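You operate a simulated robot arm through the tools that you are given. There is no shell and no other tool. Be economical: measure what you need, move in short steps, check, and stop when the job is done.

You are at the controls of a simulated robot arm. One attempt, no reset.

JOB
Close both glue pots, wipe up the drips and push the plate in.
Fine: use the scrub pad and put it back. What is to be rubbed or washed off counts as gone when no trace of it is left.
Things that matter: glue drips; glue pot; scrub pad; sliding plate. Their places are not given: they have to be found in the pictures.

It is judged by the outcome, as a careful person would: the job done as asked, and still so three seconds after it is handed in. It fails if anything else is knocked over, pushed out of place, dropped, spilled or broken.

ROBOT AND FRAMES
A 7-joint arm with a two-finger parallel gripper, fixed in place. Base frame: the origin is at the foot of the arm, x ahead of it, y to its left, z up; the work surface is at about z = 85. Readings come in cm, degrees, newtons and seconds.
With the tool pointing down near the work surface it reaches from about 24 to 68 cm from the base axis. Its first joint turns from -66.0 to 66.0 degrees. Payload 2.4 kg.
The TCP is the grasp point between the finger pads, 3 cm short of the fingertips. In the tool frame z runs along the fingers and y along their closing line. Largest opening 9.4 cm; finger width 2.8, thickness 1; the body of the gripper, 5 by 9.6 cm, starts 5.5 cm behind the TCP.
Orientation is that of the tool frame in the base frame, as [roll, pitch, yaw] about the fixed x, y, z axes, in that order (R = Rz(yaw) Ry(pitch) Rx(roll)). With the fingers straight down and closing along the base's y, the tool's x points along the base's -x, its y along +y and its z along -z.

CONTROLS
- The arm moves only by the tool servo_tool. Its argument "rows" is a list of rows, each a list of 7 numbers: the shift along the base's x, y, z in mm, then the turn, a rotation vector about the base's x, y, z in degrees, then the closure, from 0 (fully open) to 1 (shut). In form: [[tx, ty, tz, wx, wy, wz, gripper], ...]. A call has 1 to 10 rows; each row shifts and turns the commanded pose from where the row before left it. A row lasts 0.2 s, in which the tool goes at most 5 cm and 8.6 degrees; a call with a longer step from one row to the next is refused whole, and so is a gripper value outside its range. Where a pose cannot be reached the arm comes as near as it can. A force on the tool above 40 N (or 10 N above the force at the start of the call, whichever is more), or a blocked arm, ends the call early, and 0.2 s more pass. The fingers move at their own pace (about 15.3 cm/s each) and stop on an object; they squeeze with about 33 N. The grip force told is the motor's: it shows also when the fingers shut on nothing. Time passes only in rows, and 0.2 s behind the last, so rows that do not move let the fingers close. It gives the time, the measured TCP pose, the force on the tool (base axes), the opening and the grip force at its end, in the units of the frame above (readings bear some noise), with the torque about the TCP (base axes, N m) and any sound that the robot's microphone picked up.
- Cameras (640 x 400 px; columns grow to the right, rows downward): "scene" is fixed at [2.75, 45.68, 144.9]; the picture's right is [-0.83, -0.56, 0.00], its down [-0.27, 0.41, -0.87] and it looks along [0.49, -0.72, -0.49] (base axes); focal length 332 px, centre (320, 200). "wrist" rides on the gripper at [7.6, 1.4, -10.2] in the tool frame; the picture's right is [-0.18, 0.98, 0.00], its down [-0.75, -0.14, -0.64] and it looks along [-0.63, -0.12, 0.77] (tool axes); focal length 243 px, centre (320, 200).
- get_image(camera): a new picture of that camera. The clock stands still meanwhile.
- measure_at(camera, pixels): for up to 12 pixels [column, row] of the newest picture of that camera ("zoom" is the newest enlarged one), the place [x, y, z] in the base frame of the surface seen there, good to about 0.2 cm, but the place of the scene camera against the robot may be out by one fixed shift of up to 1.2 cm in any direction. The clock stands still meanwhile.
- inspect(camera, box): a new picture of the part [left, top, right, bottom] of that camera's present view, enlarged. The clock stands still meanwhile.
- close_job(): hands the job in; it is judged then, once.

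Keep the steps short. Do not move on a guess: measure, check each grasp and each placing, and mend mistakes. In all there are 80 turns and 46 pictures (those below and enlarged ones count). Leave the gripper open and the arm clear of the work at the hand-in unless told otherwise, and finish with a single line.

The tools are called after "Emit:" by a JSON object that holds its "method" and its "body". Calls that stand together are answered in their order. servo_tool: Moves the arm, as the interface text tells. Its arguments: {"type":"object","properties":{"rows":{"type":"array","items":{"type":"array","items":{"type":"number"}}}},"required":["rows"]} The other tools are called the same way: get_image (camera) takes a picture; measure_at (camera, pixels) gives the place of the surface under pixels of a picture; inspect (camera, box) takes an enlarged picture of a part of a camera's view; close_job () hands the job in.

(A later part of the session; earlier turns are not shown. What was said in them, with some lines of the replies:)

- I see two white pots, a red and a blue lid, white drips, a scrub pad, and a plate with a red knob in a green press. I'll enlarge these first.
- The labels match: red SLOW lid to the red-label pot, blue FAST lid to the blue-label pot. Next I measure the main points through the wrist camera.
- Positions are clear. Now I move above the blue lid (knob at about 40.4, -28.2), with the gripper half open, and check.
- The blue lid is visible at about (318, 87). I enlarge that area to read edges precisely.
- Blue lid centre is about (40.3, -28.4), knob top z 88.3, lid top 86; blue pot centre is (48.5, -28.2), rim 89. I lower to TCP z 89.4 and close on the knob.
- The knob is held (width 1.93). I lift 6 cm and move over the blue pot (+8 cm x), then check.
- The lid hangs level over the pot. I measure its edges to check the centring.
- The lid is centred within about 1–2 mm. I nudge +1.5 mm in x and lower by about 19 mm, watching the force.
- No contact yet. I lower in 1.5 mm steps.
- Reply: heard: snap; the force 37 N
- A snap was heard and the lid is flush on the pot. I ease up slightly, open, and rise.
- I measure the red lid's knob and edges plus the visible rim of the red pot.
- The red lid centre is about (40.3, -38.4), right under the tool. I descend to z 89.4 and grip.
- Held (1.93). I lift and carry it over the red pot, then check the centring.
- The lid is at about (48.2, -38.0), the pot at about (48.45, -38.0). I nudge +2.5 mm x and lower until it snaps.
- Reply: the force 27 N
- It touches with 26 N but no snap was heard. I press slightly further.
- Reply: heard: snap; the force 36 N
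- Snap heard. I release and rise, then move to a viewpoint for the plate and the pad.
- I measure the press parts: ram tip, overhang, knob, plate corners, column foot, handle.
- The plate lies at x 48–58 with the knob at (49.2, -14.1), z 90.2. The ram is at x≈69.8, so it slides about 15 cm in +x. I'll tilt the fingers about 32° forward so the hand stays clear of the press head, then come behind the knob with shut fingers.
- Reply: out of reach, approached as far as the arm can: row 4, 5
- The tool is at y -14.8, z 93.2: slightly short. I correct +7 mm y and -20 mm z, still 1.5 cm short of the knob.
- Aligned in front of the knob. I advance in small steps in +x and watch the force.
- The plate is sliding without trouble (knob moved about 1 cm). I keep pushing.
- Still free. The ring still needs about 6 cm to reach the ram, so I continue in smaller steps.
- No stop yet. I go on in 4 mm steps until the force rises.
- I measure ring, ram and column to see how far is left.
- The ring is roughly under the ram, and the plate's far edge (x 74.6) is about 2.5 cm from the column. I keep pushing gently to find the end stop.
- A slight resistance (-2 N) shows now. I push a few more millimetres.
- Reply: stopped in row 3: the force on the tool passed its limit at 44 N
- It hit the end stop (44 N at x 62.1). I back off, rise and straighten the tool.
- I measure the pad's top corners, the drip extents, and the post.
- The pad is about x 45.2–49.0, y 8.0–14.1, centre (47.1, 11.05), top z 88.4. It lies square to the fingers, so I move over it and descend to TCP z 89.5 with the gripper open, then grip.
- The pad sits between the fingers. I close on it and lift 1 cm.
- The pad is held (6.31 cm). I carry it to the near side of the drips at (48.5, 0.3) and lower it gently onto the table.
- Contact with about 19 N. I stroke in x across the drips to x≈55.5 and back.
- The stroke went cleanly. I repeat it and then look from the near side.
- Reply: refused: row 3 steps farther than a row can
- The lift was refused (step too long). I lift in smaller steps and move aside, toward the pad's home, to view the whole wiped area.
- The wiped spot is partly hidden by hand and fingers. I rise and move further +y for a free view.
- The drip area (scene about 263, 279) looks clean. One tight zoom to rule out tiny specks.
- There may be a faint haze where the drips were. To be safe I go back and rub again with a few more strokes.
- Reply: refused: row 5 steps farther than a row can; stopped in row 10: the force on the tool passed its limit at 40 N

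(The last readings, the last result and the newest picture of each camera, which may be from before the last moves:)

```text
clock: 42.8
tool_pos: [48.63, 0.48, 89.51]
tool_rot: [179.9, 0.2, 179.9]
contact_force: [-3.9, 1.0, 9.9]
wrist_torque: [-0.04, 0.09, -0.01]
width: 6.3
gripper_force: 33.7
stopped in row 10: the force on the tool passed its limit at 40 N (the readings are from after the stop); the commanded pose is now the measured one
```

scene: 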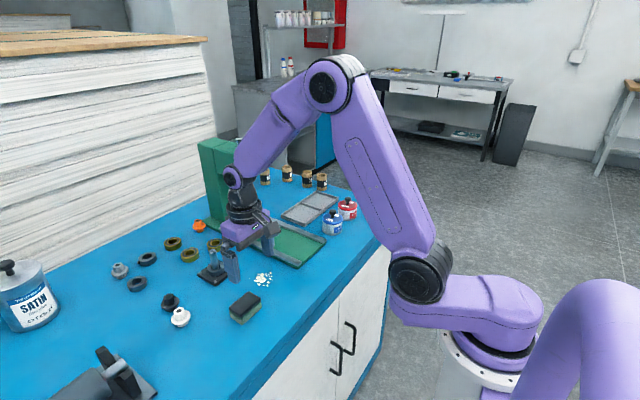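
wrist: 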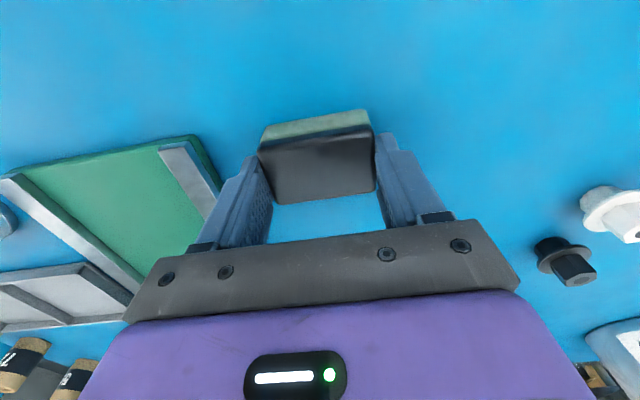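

In contact with about 10 N. I add 0.7 mm and stroke, including small sideways offsets.

Emit:
{"method": "servo_tool", "body": {"rows": [[12, 0, -0.7, 0, 0, 0, 1], [14, 0, 0, 0, 0, 0, 1], [14, 0, 0, 0, 0, 0, 1], [14, 0, 0, 0, 0, 0, 1], [12, 0, 0, 0, 0, 0, 1], [-14, -10, 0, 0, 0, 0, 1], [-14, 0, 0, 0, 0, 0, 1], [-14, 0, 0, 0, 0, 0, 1], [-14, 0, 0, 0, 0, 0, 1], [-10, 0, 0, 0, 0, 0, 1]]}}

Emit:
{"method": "servo_tool", "body": {"rows": [[12, 20, 0, 0, 0, 0, 1], [14, 0, 0, 0, 0, 0, 1], [14, 0, 0, 0, 0, 0, 1], [14, 0, 0, 0, 0, 0, 1], [6, 0, 0, 0, 0, 0, 1], [-14, -10, 0, 0, 0, 0, 1], [-14, 0, 0, 0, 0, 0, 1], [-14, 0, 0, 0, 0, 0, 1], [-14, 0, 0, 0, 0, 0, 1], [-4, 0, 0, 0, 0, 0, 1]]}}

Emit:
{"method": "servo_tool", "body": {"rows": [[0, 0, 30, 0, 0, 0, 1], [-5, 38, 15, 0, 0, 0, 1], [-5, 38, 0, 0, 0, 0, 1], [-5, 30, 0, 0, 0, 0, 1], [0, 0, 0, 0, 0, 0, 1]]}}

Emit:
{"method": "inspect", "body": {"camera": "scene", "box": [220, 240, 320, 310]}}

```text
clock: 45.0
tool_pos: [48.92, -0.47, 89.52]
tool_rot: [179.9, 0.6, 180.0]
contact_force: [11.1, 0.9, 25.3]
wrist_torque: [-0.05, -0.03, 0.0]
width: 6.28
gripper_force: 33.1
```

```text
clock: 45.3
tool_pos: [48.97, -0.47, 89.51]
tool_rot: [179.9, 0.2, 179.5]
contact_force: [-3.3, -0.1, 8.8]
wrist_torque: [0.12, -0.09, 0.01]
width: 6.3
gripper_force: 32.6
stopped in row 1: the force on the tool passed its limit at 44 N (the readings are from after the stop); the commanded pose is now the measured one
```

```text
clock: 46.5
tool_pos: [47.47, 10.11, 93.95]
tool_rot: [-179.9, 0.1, 179.6]
contact_force: [-1.6, 0.8, 0.0]
wrist_torque: [-0.01, -0.02, 0.02]
width: 6.28
gripper_force: 32.9
```

```text
5.71 times, centred on (270, 275) of scene
```

zoom: 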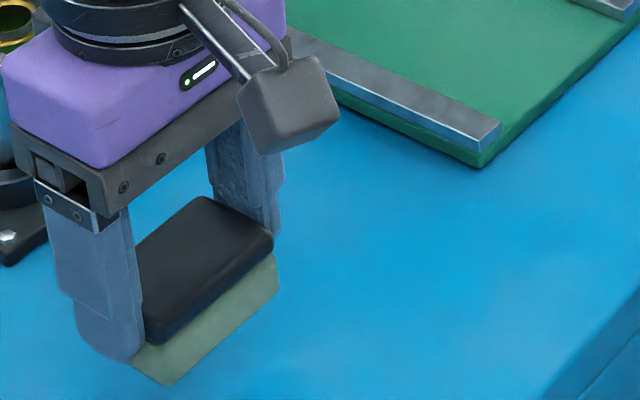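

The area is clean. I now put the pad back at its original place (TCP 47.2, 11.05), lowering gently.

Emit:
{"method": "servo_tool", "body": {"rows": [[-2, 9.5, 0, 0, 0, 0.3, 1], [0, 0, -20, 0, 0, 0, 1], [0, 0, -14, 0, 0, 0, 1], [0, 0, -6, 0, 0, 0, 1], [0, 0, -3, 0, 0, 0, 1], [0, 0, 0, 0, 0, 0, 1]]}}

```text
clock: 47.9
tool_pos: [47.27, 11.01, 89.64]
tool_rot: [-180.0, 0.1, 179.7]
contact_force: [-0.6, 0.0, -0.4]
wrist_torque: [-0.02, -0.02, -0.01]
width: 6.3
gripper_force: 32.8
```

The pose is right and it is just about touching. I lower 0.6 mm more, open, and rise away.

Emit:
{"method": "servo_tool", "body": {"rows": [[0, 0, -0.6, 0, 0, 0, 1], [0, 0, 0, 0, 0, 0, 1], [0, 0, 0, 0, 0, 0, 0], [0, 0, 0, 0, 0, 0, 0], [0, 0, 40, 0, 0, 0, 0], [0, 0, 45, 0, 0, 0, 0], [-15, -20, 40, 0, 0, 0, 0], [-15, -30, 30, 0, 0, 0, 0], [-15, -30, 30, 0, 0, 0, 0], [-15, -30, 30, 0, 0, 0, 0]]}}

Emit:
{"method": "get_image", "body": {"camera": "wrist"}}

Emit:
{"method": "inspect", "body": {"camera": "scene", "box": [160, 160, 400, 340]}}

```text
clock: 50.1
tool_pos: [41.18, 0.29, 111.31]
tool_rot: [180.0, 0.1, 179.9]
contact_force: [-1.1, -1.1, -0.1]
wrist_torque: [-0.01, 0.04, -0.06]
width: 9.41
gripper_force: 0.2
```

```text
6 pictures are left
```

wrist: 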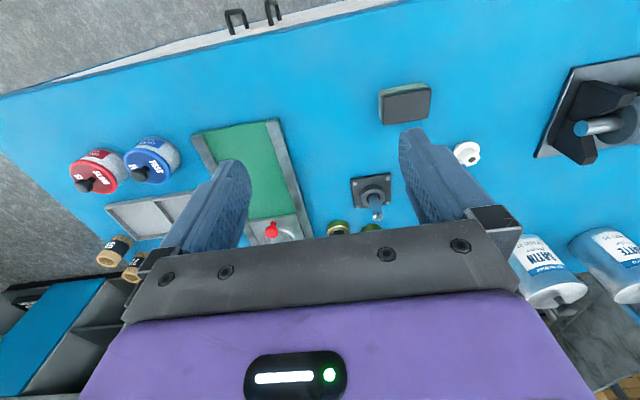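

```text
2.22 times, centred on (280, 250) of scene
```

zoom: 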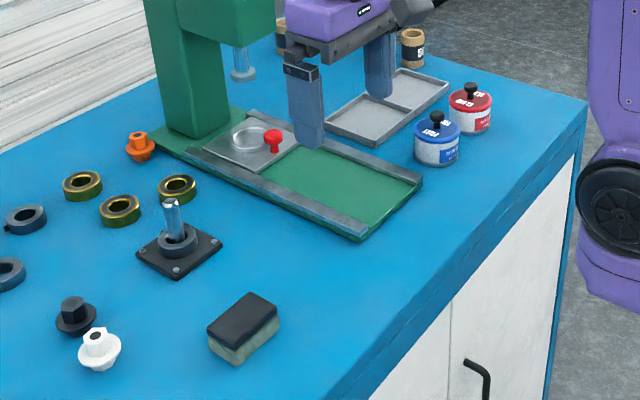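

Everything looks in place. I check the wiped spot closely in the wrist view and measure the pad and the plate knob.

Emit:
{"method": "inspect", "body": {"camera": "wrist", "box": [290, 80, 440, 180]}}

Emit:
{"method": "measure_at", "body": {"camera": "wrist", "pixels": [[381, 97], [430, 90], [428, 115], [384, 122], [271, 230], [320, 140]]}}

```text
4.00 times, centred on (365, 130) of wrist
```

zoom: 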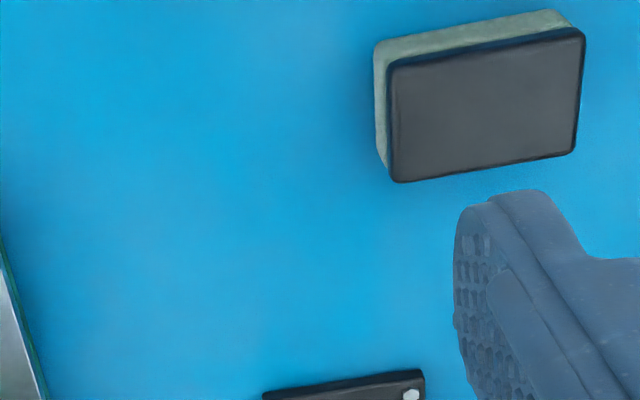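

```text
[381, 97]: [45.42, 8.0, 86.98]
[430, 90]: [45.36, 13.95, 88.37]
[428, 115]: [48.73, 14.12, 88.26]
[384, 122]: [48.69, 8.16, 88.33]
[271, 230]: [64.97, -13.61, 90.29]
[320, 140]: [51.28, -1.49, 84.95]
```

The pad is back within about 1 mm of its place, the spot is clean, both lids are snapped on, and the plate is at its stop. The gripper is open and clear, so I hand in.

Emit:
{"method": "close_job", "body": {}}

```text
The job is handed in.
```

Both pots are closed with their matching lids, the drips are wiped off, the scrub pad is back in its place, and the plate is pushed in to its stop.
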